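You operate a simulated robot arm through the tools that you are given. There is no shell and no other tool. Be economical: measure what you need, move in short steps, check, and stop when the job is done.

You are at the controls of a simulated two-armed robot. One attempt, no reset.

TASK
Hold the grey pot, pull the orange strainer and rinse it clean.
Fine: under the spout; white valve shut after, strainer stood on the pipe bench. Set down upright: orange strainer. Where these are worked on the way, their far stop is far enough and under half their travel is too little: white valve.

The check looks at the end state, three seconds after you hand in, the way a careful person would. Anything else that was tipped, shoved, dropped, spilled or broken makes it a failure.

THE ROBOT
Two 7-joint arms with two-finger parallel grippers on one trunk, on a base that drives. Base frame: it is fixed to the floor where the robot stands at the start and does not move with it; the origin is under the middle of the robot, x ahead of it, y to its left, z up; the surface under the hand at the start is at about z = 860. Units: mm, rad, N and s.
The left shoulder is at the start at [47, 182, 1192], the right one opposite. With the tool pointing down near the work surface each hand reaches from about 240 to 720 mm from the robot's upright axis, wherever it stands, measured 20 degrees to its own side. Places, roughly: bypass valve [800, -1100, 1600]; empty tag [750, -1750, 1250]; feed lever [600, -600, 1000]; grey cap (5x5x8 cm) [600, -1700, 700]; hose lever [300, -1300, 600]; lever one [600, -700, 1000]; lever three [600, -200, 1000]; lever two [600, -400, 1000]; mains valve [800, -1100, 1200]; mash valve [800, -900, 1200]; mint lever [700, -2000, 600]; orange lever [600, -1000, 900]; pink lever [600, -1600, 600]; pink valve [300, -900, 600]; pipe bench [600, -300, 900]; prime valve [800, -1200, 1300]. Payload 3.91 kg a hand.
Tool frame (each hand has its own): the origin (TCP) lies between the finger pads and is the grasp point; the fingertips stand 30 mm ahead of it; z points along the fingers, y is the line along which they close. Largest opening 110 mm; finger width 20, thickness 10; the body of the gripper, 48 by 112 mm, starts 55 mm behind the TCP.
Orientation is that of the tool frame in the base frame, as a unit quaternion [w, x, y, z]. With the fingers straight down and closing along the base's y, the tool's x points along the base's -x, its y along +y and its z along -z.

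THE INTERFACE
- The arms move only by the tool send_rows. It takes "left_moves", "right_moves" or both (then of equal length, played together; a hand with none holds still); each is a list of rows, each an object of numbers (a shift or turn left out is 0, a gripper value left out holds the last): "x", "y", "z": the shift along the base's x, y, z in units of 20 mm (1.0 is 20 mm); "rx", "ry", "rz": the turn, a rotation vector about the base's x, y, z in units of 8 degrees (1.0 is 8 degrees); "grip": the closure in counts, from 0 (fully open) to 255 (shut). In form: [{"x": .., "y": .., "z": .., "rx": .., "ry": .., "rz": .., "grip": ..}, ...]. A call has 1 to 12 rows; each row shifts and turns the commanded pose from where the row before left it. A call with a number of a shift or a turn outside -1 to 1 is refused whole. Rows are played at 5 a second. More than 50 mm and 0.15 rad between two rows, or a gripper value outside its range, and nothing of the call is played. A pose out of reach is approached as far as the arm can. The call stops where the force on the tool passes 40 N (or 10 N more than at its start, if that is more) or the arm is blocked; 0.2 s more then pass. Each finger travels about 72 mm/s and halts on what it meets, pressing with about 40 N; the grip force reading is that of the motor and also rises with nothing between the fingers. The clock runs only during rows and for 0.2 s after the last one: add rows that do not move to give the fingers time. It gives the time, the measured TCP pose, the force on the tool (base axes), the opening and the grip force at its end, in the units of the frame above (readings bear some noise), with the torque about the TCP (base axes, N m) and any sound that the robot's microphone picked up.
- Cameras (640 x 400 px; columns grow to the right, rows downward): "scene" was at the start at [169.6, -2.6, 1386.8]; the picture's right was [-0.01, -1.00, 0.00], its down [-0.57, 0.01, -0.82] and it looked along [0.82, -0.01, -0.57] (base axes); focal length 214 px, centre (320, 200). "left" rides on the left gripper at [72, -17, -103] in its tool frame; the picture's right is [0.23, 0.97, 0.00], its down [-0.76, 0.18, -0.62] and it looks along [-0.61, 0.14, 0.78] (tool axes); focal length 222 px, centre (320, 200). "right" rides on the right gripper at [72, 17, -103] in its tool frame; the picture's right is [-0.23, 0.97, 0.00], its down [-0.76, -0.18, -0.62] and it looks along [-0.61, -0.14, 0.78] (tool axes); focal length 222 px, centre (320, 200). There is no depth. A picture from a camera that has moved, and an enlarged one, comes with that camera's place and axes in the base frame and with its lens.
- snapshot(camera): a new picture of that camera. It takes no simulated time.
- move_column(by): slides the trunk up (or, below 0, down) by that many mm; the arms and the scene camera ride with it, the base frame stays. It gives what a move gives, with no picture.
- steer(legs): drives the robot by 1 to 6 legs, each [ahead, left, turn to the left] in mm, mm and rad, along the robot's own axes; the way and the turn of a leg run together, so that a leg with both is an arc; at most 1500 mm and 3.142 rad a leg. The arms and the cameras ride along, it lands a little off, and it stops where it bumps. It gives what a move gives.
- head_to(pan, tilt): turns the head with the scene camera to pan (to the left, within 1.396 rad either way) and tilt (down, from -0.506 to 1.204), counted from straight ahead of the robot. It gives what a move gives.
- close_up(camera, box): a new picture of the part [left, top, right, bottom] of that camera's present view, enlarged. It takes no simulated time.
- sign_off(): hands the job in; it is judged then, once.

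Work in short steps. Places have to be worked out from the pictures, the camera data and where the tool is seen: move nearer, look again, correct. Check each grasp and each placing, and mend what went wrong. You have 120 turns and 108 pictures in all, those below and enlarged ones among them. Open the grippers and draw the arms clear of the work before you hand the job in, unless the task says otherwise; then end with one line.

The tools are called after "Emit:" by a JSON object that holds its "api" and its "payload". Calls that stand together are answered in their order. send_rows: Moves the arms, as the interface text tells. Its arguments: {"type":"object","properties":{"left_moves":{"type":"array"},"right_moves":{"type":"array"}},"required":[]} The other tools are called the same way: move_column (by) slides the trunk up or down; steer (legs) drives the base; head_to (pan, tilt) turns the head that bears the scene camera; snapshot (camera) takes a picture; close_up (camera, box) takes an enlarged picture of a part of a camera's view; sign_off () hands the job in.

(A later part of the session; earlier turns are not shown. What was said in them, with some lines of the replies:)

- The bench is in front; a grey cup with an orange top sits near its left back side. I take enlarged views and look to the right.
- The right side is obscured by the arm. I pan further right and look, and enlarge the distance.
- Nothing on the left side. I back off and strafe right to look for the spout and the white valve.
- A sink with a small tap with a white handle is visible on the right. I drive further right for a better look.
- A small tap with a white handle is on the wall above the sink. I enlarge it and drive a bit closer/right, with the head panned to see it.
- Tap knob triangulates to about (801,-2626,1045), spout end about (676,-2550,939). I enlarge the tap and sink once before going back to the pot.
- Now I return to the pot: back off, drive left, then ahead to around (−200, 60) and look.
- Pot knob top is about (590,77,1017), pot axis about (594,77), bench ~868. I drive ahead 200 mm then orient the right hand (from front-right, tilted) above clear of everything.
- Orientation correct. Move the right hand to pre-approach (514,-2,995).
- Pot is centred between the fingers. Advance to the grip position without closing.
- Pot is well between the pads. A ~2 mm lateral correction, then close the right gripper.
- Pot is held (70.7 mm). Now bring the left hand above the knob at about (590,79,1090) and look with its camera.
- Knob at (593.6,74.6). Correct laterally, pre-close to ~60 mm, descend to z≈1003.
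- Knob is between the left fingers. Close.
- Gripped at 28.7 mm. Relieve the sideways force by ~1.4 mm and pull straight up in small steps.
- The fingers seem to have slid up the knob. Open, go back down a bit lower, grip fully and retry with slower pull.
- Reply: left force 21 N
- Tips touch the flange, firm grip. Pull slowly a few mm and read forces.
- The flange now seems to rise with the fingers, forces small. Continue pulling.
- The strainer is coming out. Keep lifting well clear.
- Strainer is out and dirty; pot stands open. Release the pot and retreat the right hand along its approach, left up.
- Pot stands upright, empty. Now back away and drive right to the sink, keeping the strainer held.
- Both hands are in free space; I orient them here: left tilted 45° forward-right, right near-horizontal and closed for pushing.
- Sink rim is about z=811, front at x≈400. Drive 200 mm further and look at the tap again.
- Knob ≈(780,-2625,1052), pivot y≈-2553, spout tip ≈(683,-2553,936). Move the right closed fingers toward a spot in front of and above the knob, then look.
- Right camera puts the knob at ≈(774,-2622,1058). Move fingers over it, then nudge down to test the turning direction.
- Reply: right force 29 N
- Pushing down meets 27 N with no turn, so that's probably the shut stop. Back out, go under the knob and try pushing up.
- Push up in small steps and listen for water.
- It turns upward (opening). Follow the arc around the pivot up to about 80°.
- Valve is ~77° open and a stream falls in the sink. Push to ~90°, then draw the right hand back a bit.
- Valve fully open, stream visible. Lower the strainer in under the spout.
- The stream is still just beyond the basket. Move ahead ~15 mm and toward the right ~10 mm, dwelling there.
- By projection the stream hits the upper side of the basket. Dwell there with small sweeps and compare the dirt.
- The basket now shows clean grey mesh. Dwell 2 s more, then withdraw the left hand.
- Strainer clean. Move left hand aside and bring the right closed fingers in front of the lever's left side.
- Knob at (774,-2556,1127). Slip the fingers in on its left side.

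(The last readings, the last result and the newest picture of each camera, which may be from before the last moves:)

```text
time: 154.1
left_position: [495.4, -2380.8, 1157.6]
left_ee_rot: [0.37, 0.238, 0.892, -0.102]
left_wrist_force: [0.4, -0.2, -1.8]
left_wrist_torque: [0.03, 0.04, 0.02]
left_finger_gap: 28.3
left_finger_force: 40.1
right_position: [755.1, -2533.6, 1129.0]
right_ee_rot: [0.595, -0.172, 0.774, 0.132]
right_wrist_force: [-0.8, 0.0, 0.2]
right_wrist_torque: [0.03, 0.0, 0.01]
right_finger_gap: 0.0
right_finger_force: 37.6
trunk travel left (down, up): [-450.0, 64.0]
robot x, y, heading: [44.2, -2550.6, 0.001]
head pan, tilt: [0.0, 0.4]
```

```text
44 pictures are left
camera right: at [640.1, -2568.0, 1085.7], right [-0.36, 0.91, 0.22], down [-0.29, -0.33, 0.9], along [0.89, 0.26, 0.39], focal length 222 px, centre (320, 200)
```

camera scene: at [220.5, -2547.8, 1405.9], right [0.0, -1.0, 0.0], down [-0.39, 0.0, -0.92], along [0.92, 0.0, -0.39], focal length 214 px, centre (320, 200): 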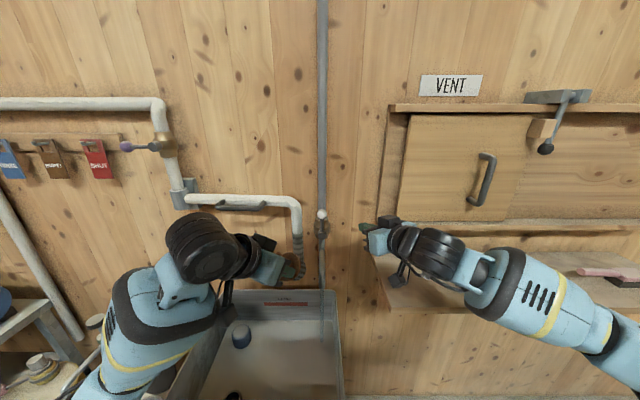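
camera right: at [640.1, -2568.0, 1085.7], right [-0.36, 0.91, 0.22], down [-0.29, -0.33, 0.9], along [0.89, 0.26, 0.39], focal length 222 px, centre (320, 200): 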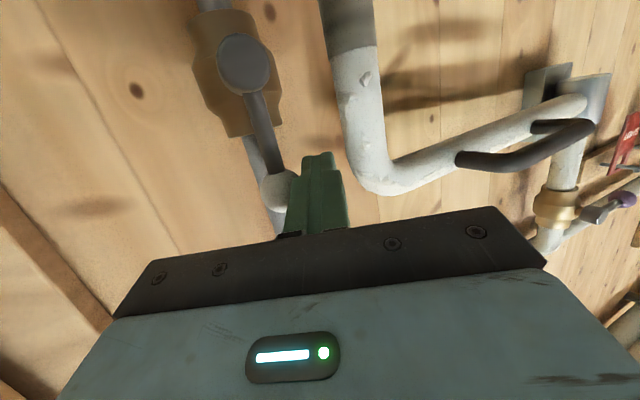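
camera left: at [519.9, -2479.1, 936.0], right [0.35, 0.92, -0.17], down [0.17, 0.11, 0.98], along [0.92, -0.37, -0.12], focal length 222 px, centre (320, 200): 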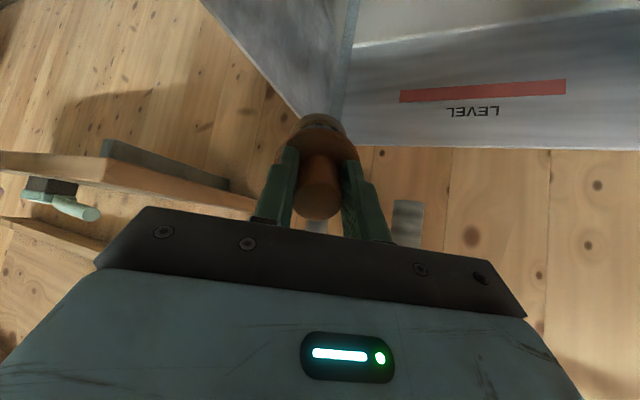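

Sweep the lever back along its arc to horizontal (shut).

Emit:
{"api": "send_rows", "payload": {"right_moves": [{"y": -0.78, "z": 0.12}, {"y": -0.78, "z": 0.12}, {"y": -0.75, "z": -0.2}, {"y": -0.75, "z": -0.2}, {"y": -0.62, "z": -0.52}, {"y": -0.62, "z": -0.52}, {"y": -0.3, "z": -0.55}, {"y": -0.3, "z": -0.55}, {"z": -0.2}, {}]}}

Emit:
{"api": "close_up", "payload": {"camera": "scene", "box": [270, 190, 400, 320]}}

Emit:
{"api": "snapshot", "payload": {"camera": "right"}}

```text
time: 156.3
left_position: [494.0, -2379.2, 1159.9]
left_ee_rot: [0.371, 0.237, 0.892, -0.1]
left_wrist_force: [0.4, -0.5, -2.1]
left_wrist_torque: [0.01, 0.08, -0.02]
left_finger_gap: 28.2
left_finger_force: 40.1
right_position: [752.4, -2629.6, 1088.9]
right_ee_rot: [0.602, -0.173, 0.768, 0.134]
right_wrist_force: [9.6, 7.4, 29.9]
right_wrist_torque: [0.48, -0.8, 0.5]
right_finger_gap: 0.1
right_finger_force: 37.8
trunk travel left (down, up): [-450.0, 64.0]
robot x, y, heading: [45.3, -2544.8, 0.005]
head pan, tilt: [0.0, 0.4]
```

```text
3.08 times, centred on (335, 255) of scene
camera zoom: at [218.5, -2546.0, 1406.6], right [0.0, -1.0, 0.0], down [-0.39, 0.0, -0.92], along [0.92, 0.0, -0.39], focal length 660 px, centre (274, 31)
```

zoom: 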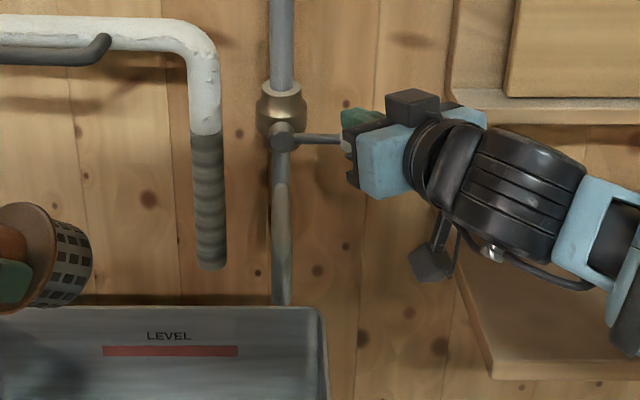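

```text
42 pictures are left
camera right: at [639.9, -2663.3, 1043.8], right [-0.37, 0.9, 0.22], down [-0.31, -0.34, 0.89], along [0.88, 0.26, 0.4], focal length 222 px, centre (320, 200)
```

right: 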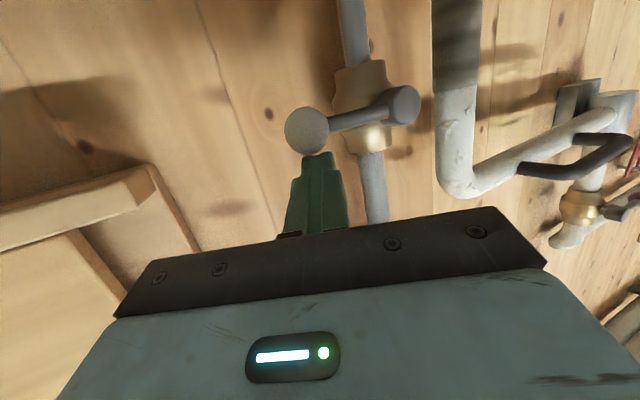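

Lever is on its shut stop and the stream is gone. Back the right hand off.

Emit:
{"api": "send_rows", "payload": {"right_moves": [{"z": 0.5}, {"z": 0.3, "x": -0.5, "y": -0.25}, {"x": -0.95, "y": -0.4}, {"x": -0.95, "y": -0.4, "z": 0.4}, {"x": -0.95, "y": -0.4, "z": 0.4}, {"x": -0.95, "y": -0.4, "z": 0.4}, {"x": -0.95, "y": -0.4, "z": 0.4}, {"x": -0.95, "y": -0.4, "z": 0.4}, {"x": -0.95, "z": 0.4}, {"x": -0.95, "z": 0.4}]}}

Emit:
{"api": "snapshot", "payload": {"camera": "scene"}}

Emit:
{"api": "close_up", "payload": {"camera": "scene", "box": [200, 190, 400, 400]}}

```text
time: 158.5
left_position: [495.1, -2380.5, 1158.3]
left_ee_rot: [0.37, 0.239, 0.892, -0.102]
left_wrist_force: [-0.6, 0.0, -2.4]
left_wrist_torque: [0.02, 0.08, 0.01]
left_finger_gap: 28.4
left_finger_force: 39.8
right_position: [591.6, -2685.6, 1151.4]
right_ee_rot: [0.596, -0.172, 0.773, 0.132]
right_wrist_force: [-0.7, 0.0, 0.6]
right_wrist_torque: [-0.01, 0.01, 0.01]
right_finger_gap: 0.1
right_finger_force: 37.4
trunk travel left (down, up): [-450.0, 64.0]
robot x, y, heading: [48.3, -2545.8, -0.003]
head pan, tilt: [0.0, 0.4]
```

```text
41 pictures are left
camera scene: at [220.1, -2547.8, 1406.0], right [0.0, -1.0, 0.0], down [-0.39, 0.0, -0.92], along [0.92, 0.0, -0.39], focal length 214 px, centre (320, 200)
```

scene: 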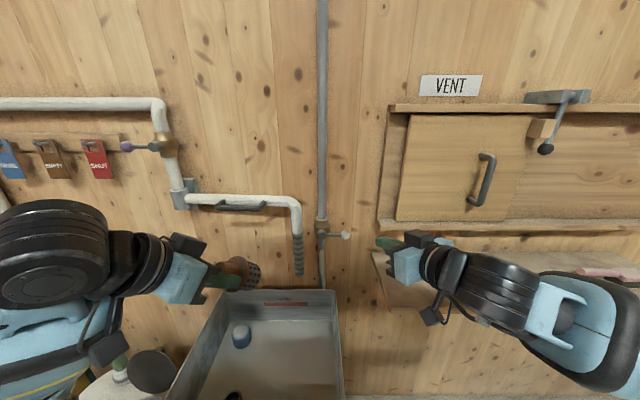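

```text
1.90 times, centred on (300, 295) of scene
camera zoom: at [220.1, -2547.8, 1406.0], right [0.0, -1.0, 0.0], down [-0.39, 0.0, -0.92], along [0.92, 0.0, -0.39], focal length 408 px, centre (358, 19)
```

zoom: 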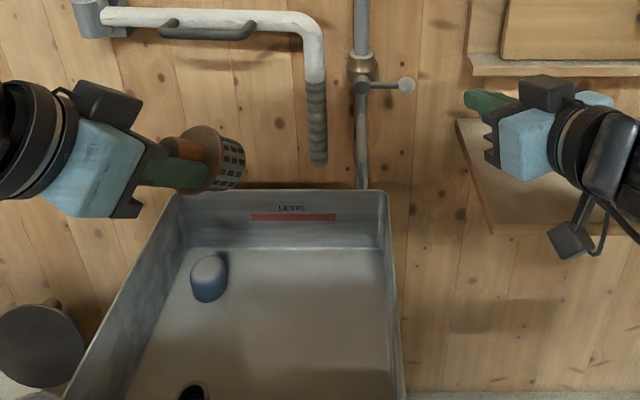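

All shut, strainer clean. Back off, restore the left hand to vertical, and drive back to the bench.

Emit:
{"api": "steer", "payload": {"legs": [[-650, 0, 0], [0, 1500, 0], [0, 990, 0]]}}

Emit:
{"api": "send_rows", "payload": {"left_moves": [{"rx": 0.469, "ry": 0.812}, {"rx": 0.469, "ry": 0.812}, {"rx": 0.469, "ry": 0.812}, {"rx": 0.469, "ry": 0.812}, {"rx": 0.469, "ry": 0.812}, {"rx": 0.469, "ry": 0.812}], "right_moves": [{"x": -0.9, "y": -0.9, "z": 0.5}, {"x": -0.9, "y": -0.9, "z": 0.5}, {"x": -0.9, "y": -0.9, "z": 0.5}, {"x": -0.9, "y": -0.9, "z": 0.5}, {"x": -0.9, "y": -0.9, "z": 0.5}, {"x": -0.9, "y": -0.9, "z": 0.5}]}}

Emit:
{"api": "head_to", "payload": {"pan": 0.0, "tilt": 0.6}}

Emit:
{"api": "snapshot", "payload": {"camera": "scene"}}

```text
time: 183.7
left_position: [-159.1, 120.3, 1158.1]
left_ee_rot: [0.37, 0.237, 0.893, -0.101]
left_wrist_force: [0.9, -0.3, -1.7]
left_wrist_torque: [0.03, 0.05, 0.01]
left_finger_gap: 28.2
left_finger_force: 40.3
right_position: [-60.6, -182.4, 1152.4]
right_ee_rot: [0.594, -0.174, 0.774, 0.134]
right_wrist_force: [-0.3, 0.4, -0.2]
right_wrist_torque: [0.01, 0.0, -0.04]
right_finger_gap: 0.0
right_finger_force: 37.7
trunk travel left (down, up): [-450.0, 64.0]
robot x, y, heading: [-607.9, -46.4, 0.001]
head pan, tilt: [0.0, 0.4]
```

```text
time: 185.1
left_position: [-160.9, 120.4, 1159.6]
left_ee_rot: [0.0, 0.255, 0.967, 0.0]
left_wrist_force: [0.5, -0.6, -1.6]
left_wrist_torque: [0.04, -0.02, 0.04]
left_finger_gap: 28.1
left_finger_force: 40.7
right_position: [-158.8, -295.9, 1216.1]
right_ee_rot: [0.595, -0.173, 0.773, 0.133]
right_wrist_force: [-0.1, 0.6, -0.3]
right_wrist_torque: [-0.03, 0.05, -0.01]
right_finger_gap: 0.0
right_finger_force: 38.1
right hand out of reach, approached as far as the arm can: row 6
trunk travel left (down, up): [-450.0, 64.0]
robot x, y, heading: [-605.0, -45.0, 0.004]
head pan, tilt: [0.0, 0.4]
```

```text
time: 185.8
left_position: [-158.6, 121.4, 1157.0]
left_ee_rot: [0.0, 0.256, 0.967, -0.001]
left_wrist_force: [0.2, 0.1, -1.4]
left_wrist_torque: [0.01, -0.02, 0.0]
left_finger_gap: 28.0
left_finger_force: 39.9
right_position: [-157.4, -293.6, 1213.7]
right_ee_rot: [0.595, -0.173, 0.774, 0.132]
right_wrist_force: [0.8, -0.3, -0.5]
right_wrist_torque: [-0.02, -0.01, 0.02]
right_finger_gap: 0.0
right_finger_force: 37.7
trunk travel left (down, up): [-450.0, 64.0]
robot x, y, heading: [-607.7, -45.6, 0.003]
head pan, tilt: [0.0, 0.6]
```

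```text
39 pictures are left
camera scene: at [-437.1, -47.0, 1387.7], right [0.0, -1.0, 0.0], down [-0.56, 0.0, -0.83], along [0.83, 0.0, -0.56], focal length 214 px, centre (320, 200)
```

scene: 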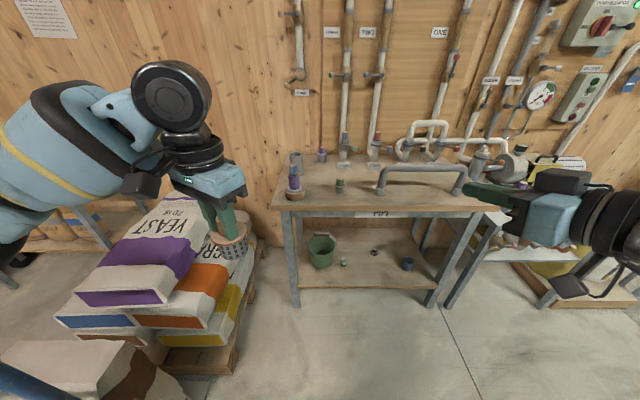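

Drive ahead to the bench and look.

Emit:
{"api": "steer", "payload": {"legs": [[605, 0, 0]]}}

Emit:
{"api": "snapshot", "payload": {"camera": "scene"}}

Emit:
{"api": "snapshot", "payload": {"camera": "left"}}

```text
time: 189.2
left_position: [445.8, 122.0, 1157.9]
left_ee_rot: [0.0, 0.257, 0.966, 0.0]
left_wrist_force: [0.8, 1.2, -0.8]
left_wrist_torque: [-0.01, 0.02, -0.03]
left_finger_gap: 27.9
left_finger_force: 40.4
right_position: [446.5, -294.5, 1215.5]
right_ee_rot: [0.595, -0.173, 0.774, 0.132]
right_wrist_force: [0.4, -0.8, 0.8]
right_wrist_torque: [0.02, 0.0, 0.0]
right_finger_gap: 0.0
right_finger_force: 37.4
trunk travel left (down, up): [-450.0, 64.0]
robot x, y, heading: [-1.9, -43.2, -0.001]
head pan, tilt: [0.0, 0.6]
```

```text
38 pictures are left
camera scene: at [166.9, -45.9, 1387.7], right [0.0, -1.0, 0.0], down [-0.56, 0.0, -0.83], along [0.83, 0.0, -0.56], focal length 214 px, centre (320, 200)
```

scene: 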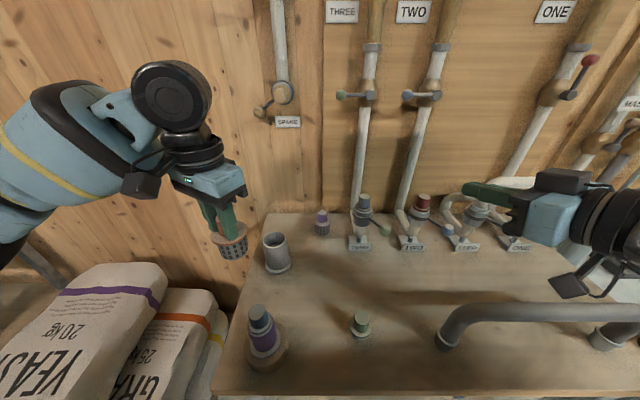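

```text
37 pictures are left
camera left: at [374.2, 141.2, 1261.0], right [0.29, 0.96, 0.0], down [0.75, -0.22, 0.62], along [0.6, -0.18, -0.78], focal length 222 px, centre (320, 200)
```

left: 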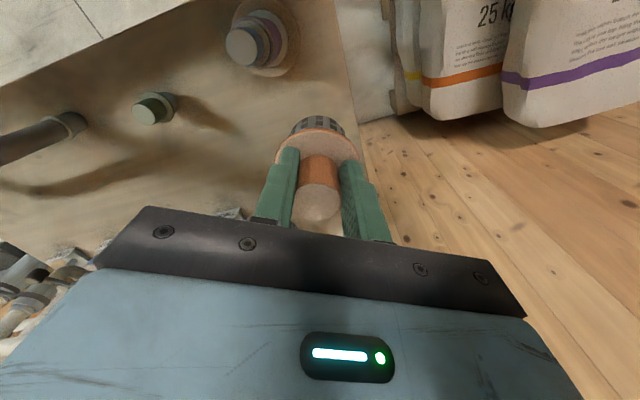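

Spot around (530,-40) on the bench is free. Carry the strainer there at height, then look.

Emit:
{"api": "send_rows", "payload": {"left_moves": [{"x": 0.467, "y": -0.9, "z": -0.2}, {"x": 0.467, "y": -0.9, "z": -0.2}, {"x": 0.467, "y": -0.9, "z": -0.2}, {"x": 0.467, "y": -0.9, "z": -0.2}, {"x": 0.467, "y": -0.9, "z": -0.2}, {"x": 0.467, "y": -0.9, "z": -0.2}, {"x": 0.467, "y": -0.9, "z": -0.2}, {"x": 0.467, "y": -0.9, "z": -0.2}, {"x": 0.467, "y": -0.9, "z": -0.2}, {}]}}

Emit:
{"api": "send_rows", "payload": {"left_moves": [{"z": -0.95}, {"z": -0.95}, {"z": -0.95}, {"z": -0.95}, {"z": -0.95}, {"z": -0.95}, {"z": -0.5}, {}]}}

Emit:
{"api": "snapshot", "payload": {"camera": "scene"}}

Emit:
{"api": "close_up", "payload": {"camera": "scene", "box": [240, 190, 400, 310]}}

```text
time: 191.4
left_position: [530.2, -40.3, 1123.8]
left_ee_rot: [-0.001, 0.258, 0.966, -0.001]
left_wrist_force: [0.3, -0.7, -1.7]
left_wrist_torque: [0.01, 0.0, 0.0]
left_finger_gap: 28.3
left_finger_force: 39.5
right_position: [446.8, -293.2, 1216.0]
right_ee_rot: [0.594, -0.173, 0.774, 0.133]
right_wrist_force: [0.0, -0.8, -0.1]
right_wrist_torque: [0.02, -0.01, -0.01]
right_finger_gap: 0.1
right_finger_force: 37.3
trunk travel left (down, up): [-450.0, 64.0]
robot x, y, heading: [-2.3, -42.0, 0.004]
head pan, tilt: [0.0, 0.6]
```

```text
time: 193.2
left_position: [529.6, -39.6, 999.0]
left_ee_rot: [0.001, 0.258, 0.966, -0.001]
left_wrist_force: [0.6, 0.1, -0.8]
left_wrist_torque: [0.04, -0.01, 0.0]
left_finger_gap: 28.0
left_finger_force: 39.4
right_position: [444.6, -293.7, 1215.1]
right_ee_rot: [0.594, -0.173, 0.774, 0.133]
right_wrist_force: [0.3, 0.6, -0.5]
right_wrist_torque: [0.01, -0.02, 0.0]
right_finger_gap: 0.2
right_finger_force: 38.1
trunk travel left (down, up): [-450.0, 64.0]
robot x, y, heading: [-6.7, -45.2, 0.006]
head pan, tilt: [0.0, 0.6]
```

```text
36 pictures are left
camera scene: at [166.8, -45.9, 1387.7], right [0.0, -1.0, 0.0], down [-0.56, 0.0, -0.83], along [0.83, 0.0, -0.56], focal length 214 px, centre (320, 200)
```

scene: 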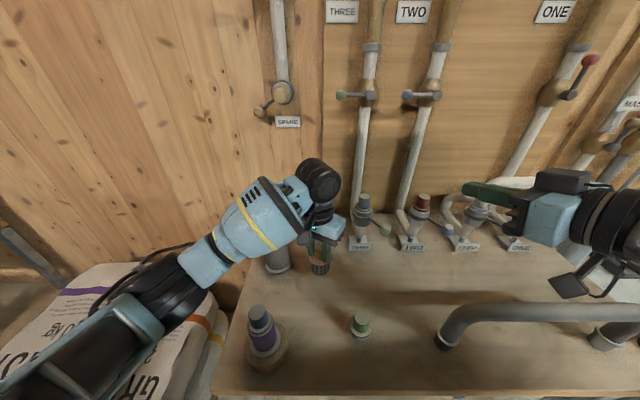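

```text
3.33 times, centred on (320, 250) of scene
camera zoom: at [166.8, -45.9, 1387.7], right [0.0, -1.0, 0.0], down [-0.56, 0.0, -0.83], along [0.83, 0.0, -0.56], focal length 715 px, centre (320, 33)
```

zoom: 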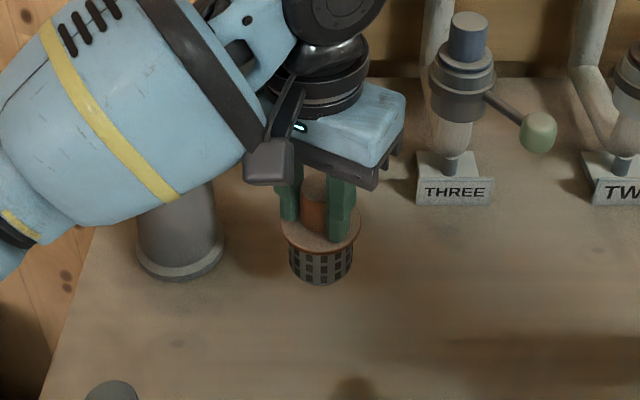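

Descend in small steps until the basket touches.

Emit:
{"api": "send_rows", "payload": {"left_moves": [{"z": -0.7}, {"z": -0.7}, {"z": -0.6}, {"z": -0.3}, {}]}}

Emit:
{"api": "send_rows", "payload": {"left_moves": [{"z": -0.1}, {"z": -0.1}, {}]}}

Emit:
{"api": "close_up", "payload": {"camera": "scene", "box": [240, 190, 400, 310]}}

```text
time: 194.4
left_position: [527.8, -39.1, 951.5]
left_ee_rot: [-0.001, 0.257, 0.966, -0.001]
left_wrist_force: [0.3, 1.1, -1.8]
left_wrist_torque: [0.02, -0.01, 0.01]
left_finger_gap: 28.0
left_finger_force: 39.9
right_position: [445.6, -294.1, 1215.0]
right_ee_rot: [0.595, -0.173, 0.774, 0.133]
right_wrist_force: [0.3, 0.0, -0.4]
right_wrist_torque: [0.01, -0.01, -0.01]
right_finger_gap: 0.0
right_finger_force: 37.4
trunk travel left (down, up): [-450.0, 64.0]
robot x, y, heading: [0.4, -42.5, -0.0]
head pan, tilt: [0.0, 0.6]
```

```text
time: 195.2
left_position: [528.5, -40.8, 948.0]
left_ee_rot: [-0.001, 0.257, 0.966, -0.001]
left_wrist_force: [1.1, 0.7, -2.2]
left_wrist_torque: [0.05, 0.01, 0.01]
left_finger_gap: 28.2
left_finger_force: 40.2
right_position: [446.4, -293.2, 1214.6]
right_ee_rot: [0.595, -0.173, 0.773, 0.133]
right_wrist_force: [0.1, 0.2, -0.9]
right_wrist_torque: [-0.01, -0.02, 0.03]
right_finger_gap: 0.1
right_finger_force: 37.5
trunk travel left (down, up): [-450.0, 64.0]
robot x, y, heading: [-4.9, -44.2, -0.002]
head pan, tilt: [0.0, 0.6]
```

```text
3.33 times, centred on (320, 250) of scene
camera zoom: at [166.8, -45.9, 1387.7], right [0.0, -1.0, 0.0], down [-0.56, 0.0, -0.83], along [0.83, 0.0, -0.56], focal length 715 px, centre (320, 33)
```

zoom: 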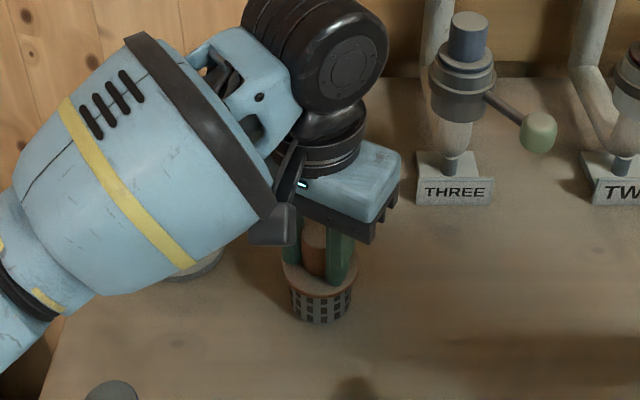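

No contact yet. Continue slowly.

Emit:
{"api": "send_rows", "payload": {"left_moves": [{"z": -0.15}, {"z": -0.1}, {"z": -0.1}, {"z": -0.1}, {}]}}

Emit:
{"api": "send_rows", "payload": {"left_moves": [{"z": -0.1}, {}]}}

Emit:
{"api": "send_rows", "payload": {"left_moves": [{"z": -0.1}, {}]}}

```text
time: 196.4
left_position: [528.3, -39.6, 942.4]
left_ee_rot: [0.005, 0.257, 0.966, 0.0]
left_wrist_force: [1.6, 3.3, 31.5]
left_wrist_torque: [0.04, 0.06, -0.04]
left_finger_gap: 28.2
left_finger_force: 40.4
right_position: [442.8, -294.2, 1215.9]
right_ee_rot: [0.597, -0.173, 0.772, 0.133]
right_wrist_force: [-0.4, -0.4, -0.4]
right_wrist_torque: [0.02, -0.02, 0.0]
right_finger_gap: 0.1
right_finger_force: 37.6
trunk travel left (down, up): [-450.0, 64.0]
robot x, y, heading: [-2.6, -45.3, 0.001]
head pan, tilt: [0.0, 0.6]
```

```text
time: 197.0
left_position: [530.2, -40.9, 942.9]
left_ee_rot: [0.005, 0.258, 0.966, -0.001]
left_wrist_force: [-6.9, 3.6, 18.5]
left_wrist_torque: [0.28, 0.75, -0.06]
left_finger_gap: 28.3
left_finger_force: 39.9
right_position: [444.7, -293.6, 1214.6]
right_ee_rot: [0.595, -0.173, 0.774, 0.133]
right_wrist_force: [0.5, 0.5, 0.5]
right_wrist_torque: [-0.03, 0.02, 0.02]
right_finger_gap: 0.1
right_finger_force: 37.4
trunk travel left (down, up): [-450.0, 64.0]
robot x, y, heading: [-2.4, -45.3, 0.001]
head pan, tilt: [0.0, 0.6]
stopped in row 2 (left hand): the force on the tool passed its limit at 42 N (the readings are from after the stop); the commanded pose is now the measured one
```

```text
time: 197.6
left_position: [529.2, -40.1, 943.1]
left_ee_rot: [0.008, 0.257, 0.966, -0.002]
left_wrist_force: [-2.4, 4.0, 36.5]
left_wrist_torque: [0.39, 0.61, -0.07]
left_finger_gap: 28.2
left_finger_force: 39.9
right_position: [442.6, -294.0, 1216.5]
right_ee_rot: [0.596, -0.175, 0.772, 0.134]
right_wrist_force: [0.3, 1.0, 0.2]
right_wrist_torque: [0.01, 0.0, 0.0]
right_finger_gap: 0.0
right_finger_force: 38.0
trunk travel left (down, up): [-450.0, 64.0]
robot x, y, heading: [-1.7, -42.2, 0.003]
head pan, tilt: [0.0, 0.6]
```

It is standing on the bench with some preload. Relieve it by 2 mm upward, then open gently.

Emit:
{"api": "send_rows", "payload": {"left_moves": [{"z": 0.08}, {}, {"grip": 185}, {"grip": 175}, {"grip": 160}, {"grip": 140}, {"grip": 120}, {}]}}

Emit:
{"api": "close_up", "payload": {"camera": "scene", "box": [240, 190, 400, 310]}}

Emit:
{"api": "snapshot", "payload": {"camera": "left"}}

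```text
time: 199.4
left_position: [530.1, -39.5, 942.2]
left_ee_rot: [0.007, 0.257, 0.966, -0.001]
left_wrist_force: [1.1, 2.5, 32.1]
left_wrist_torque: [-0.07, 0.02, 0.0]
left_finger_gap: 52.2
left_finger_force: 0.1
right_position: [443.9, -293.5, 1215.7]
right_ee_rot: [0.596, -0.174, 0.772, 0.134]
right_wrist_force: [0.0, 0.2, -0.1]
right_wrist_torque: [0.01, 0.02, -0.01]
right_finger_gap: 0.0
right_finger_force: 38.1
trunk travel left (down, up): [-450.0, 64.0]
robot x, y, heading: [-5.1, -45.2, 0.006]
head pan, tilt: [0.0, 0.6]
```

```text
3.33 times, centred on (320, 250) of scene
camera zoom: at [164.4, -45.5, 1388.0], right [0.0, -1.0, 0.0], down [-0.56, 0.0, -0.83], along [0.83, 0.0, -0.56], focal length 715 px, centre (320, 33)
```

zoom: 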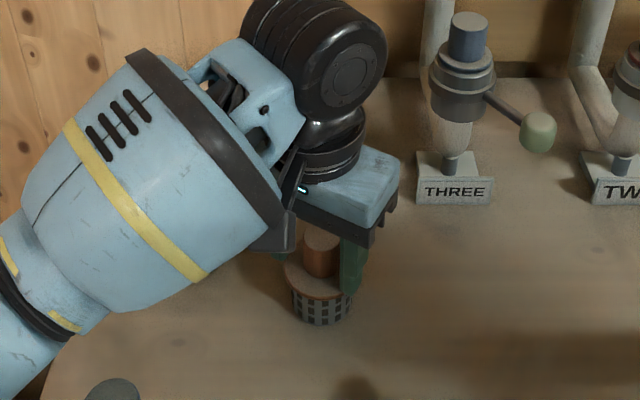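

```text
32 pictures are left
camera left: at [457.3, -20.5, 1044.7], right [0.29, 0.96, 0.0], down [0.74, -0.22, 0.63], along [0.61, -0.18, -0.77], focal length 222 px, centre (320, 200)
```

left: 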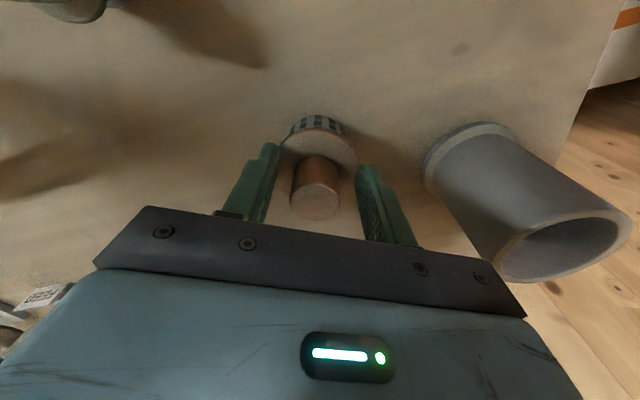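

Released and upright; tips still press on the flange. Raise straight up, then check.

Emit:
{"api": "send_rows", "payload": {"left_moves": [{"z": 0.2}, {"z": 0.3}, {"z": 0.5}, {"z": 0.8}, {"z": 0.95}, {"z": 0.95}, {"z": 0.95}, {"z": 0.95}, {"z": 0.95}, {"z": 0.95}, {"z": 0.95}, {"z": 0.95}]}}

Emit:
{"api": "send_rows", "payload": {"left_moves": [{"x": -0.6, "y": 0.9, "z": 0.5}, {"x": -0.6, "y": 0.9, "z": 0.5}, {"x": -0.6, "y": 0.9, "z": 0.3}, {"x": -0.6, "y": 0.9}, {"x": -0.6, "y": 0.9}, {"x": -0.6, "y": 0.9}, {"grip": 0}, {}], "right_moves": [{"grip": 0}, {}, {}, {}, {}, {}, {}, {}]}}

Emit:
{"api": "snapshot", "payload": {"camera": "scene"}}

Emit:
{"api": "close_up", "payload": {"camera": "scene", "box": [220, 190, 420, 390]}}

```text
time: 202.0
left_position: [529.5, -39.8, 1128.9]
left_ee_rot: [0.004, 0.257, 0.966, 0.0]
left_wrist_force: [-0.1, 0.0, -0.5]
left_wrist_torque: [-0.02, 0.02, 0.01]
left_finger_gap: 57.8
left_finger_force: 0.1
right_position: [444.2, -295.1, 1213.0]
right_ee_rot: [0.595, -0.172, 0.774, 0.132]
right_wrist_force: [-0.9, -0.2, -0.2]
right_wrist_torque: [-0.01, 0.02, -0.01]
right_finger_gap: 0.1
right_finger_force: 37.4
trunk travel left (down, up): [-450.0, 64.0]
robot x, y, heading: [-5.1, -43.9, -0.003]
head pan, tilt: [0.0, 0.6]
```

```text
time: 203.8
left_position: [459.5, 67.9, 1154.6]
left_ee_rot: [0.004, 0.257, 0.966, -0.001]
left_wrist_force: [0.5, 0.9, -0.1]
left_wrist_torque: [0.03, -0.01, 0.0]
left_finger_gap: 110.2
left_finger_force: 0.1
right_position: [445.1, -294.7, 1214.7]
right_ee_rot: [0.595, -0.174, 0.773, 0.134]
right_wrist_force: [-0.5, -0.2, 0.2]
right_wrist_torque: [-0.02, 0.02, -0.03]
right_finger_gap: 109.9
right_finger_force: 0.0
trunk travel left (down, up): [-450.0, 64.0]
robot x, y, heading: [-2.6, -42.7, 0.0]
head pan, tilt: [0.0, 0.6]
```

```text
31 pictures are left
camera scene: at [166.6, -45.7, 1387.7], right [0.0, -1.0, 0.0], down [-0.56, 0.0, -0.83], along [0.83, 0.0, -0.56], focal length 214 px, centre (320, 200)
```

scene: 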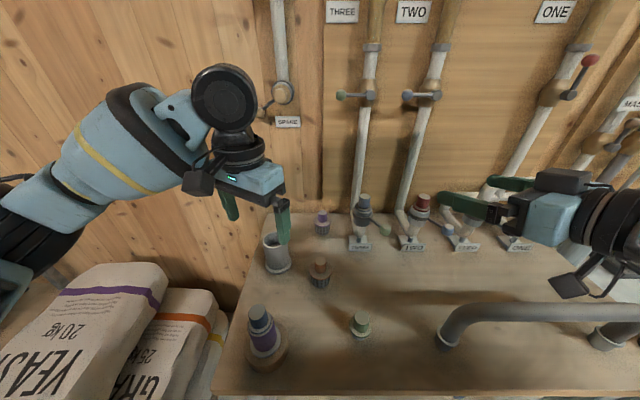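

```text
2.00 times, centred on (320, 290) of scene
camera zoom: at [166.6, -45.7, 1387.7], right [0.0, -1.0, 0.0], down [-0.56, 0.0, -0.83], along [0.83, 0.0, -0.56], focal length 429 px, centre (320, 20)
```

zoom: 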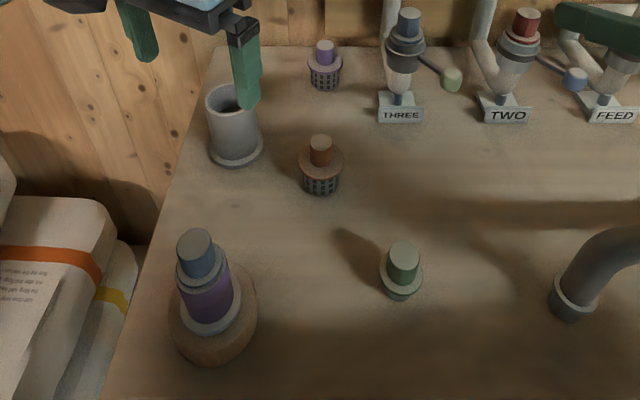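

The strainer stands upright and clean on the bench, and everything else is in place. I back the robot away from the bench and hand in.

Emit:
{"api": "steer", "payload": {"legs": [[-350, 0, 0]]}}

Emit:
{"api": "snapshot", "payload": {"camera": "scene"}}

```text
time: 206.1
left_position: [109.8, 66.5, 1154.1]
left_ee_rot: [0.004, 0.258, 0.966, -0.001]
left_wrist_force: [0.2, 0.0, -0.3]
left_wrist_torque: [0.02, -0.01, -0.01]
left_finger_gap: 109.9
left_finger_force: 0.0
right_position: [96.5, -295.3, 1215.3]
right_ee_rot: [0.595, -0.173, 0.774, 0.133]
right_wrist_force: [-0.4, 0.2, 0.1]
right_wrist_torque: [0.0, -0.05, 0.0]
right_finger_gap: 110.2
right_finger_force: 0.0
trunk travel left (down, up): [-450.0, 64.0]
robot x, y, heading: [-352.2, -43.6, 0.003]
head pan, tilt: [0.0, 0.6]
```

```text
29 pictures are left
camera scene: at [-182.5, -46.4, 1387.7], right [0.0, -1.0, 0.0], down [-0.56, 0.0, -0.83], along [0.83, 0.0, -0.56], focal length 214 px, centre (320, 200)
```

scene: 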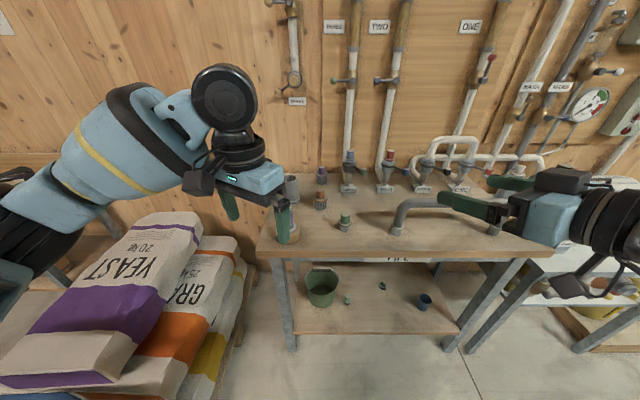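

Everything is in its place and the arms are clear of the bench, so I hand the job in.

Emit:
{"api": "sign_off", "payload": {}}

```text
The job is handed in.
```

I pulled the orange strainer from the grey pot and rinsed it under the spout until the mesh showed clean. I then shut the white valve and stood the strainer upright on the pipe bench. The pot is still standing but moved about 5 mm when I gripped it.
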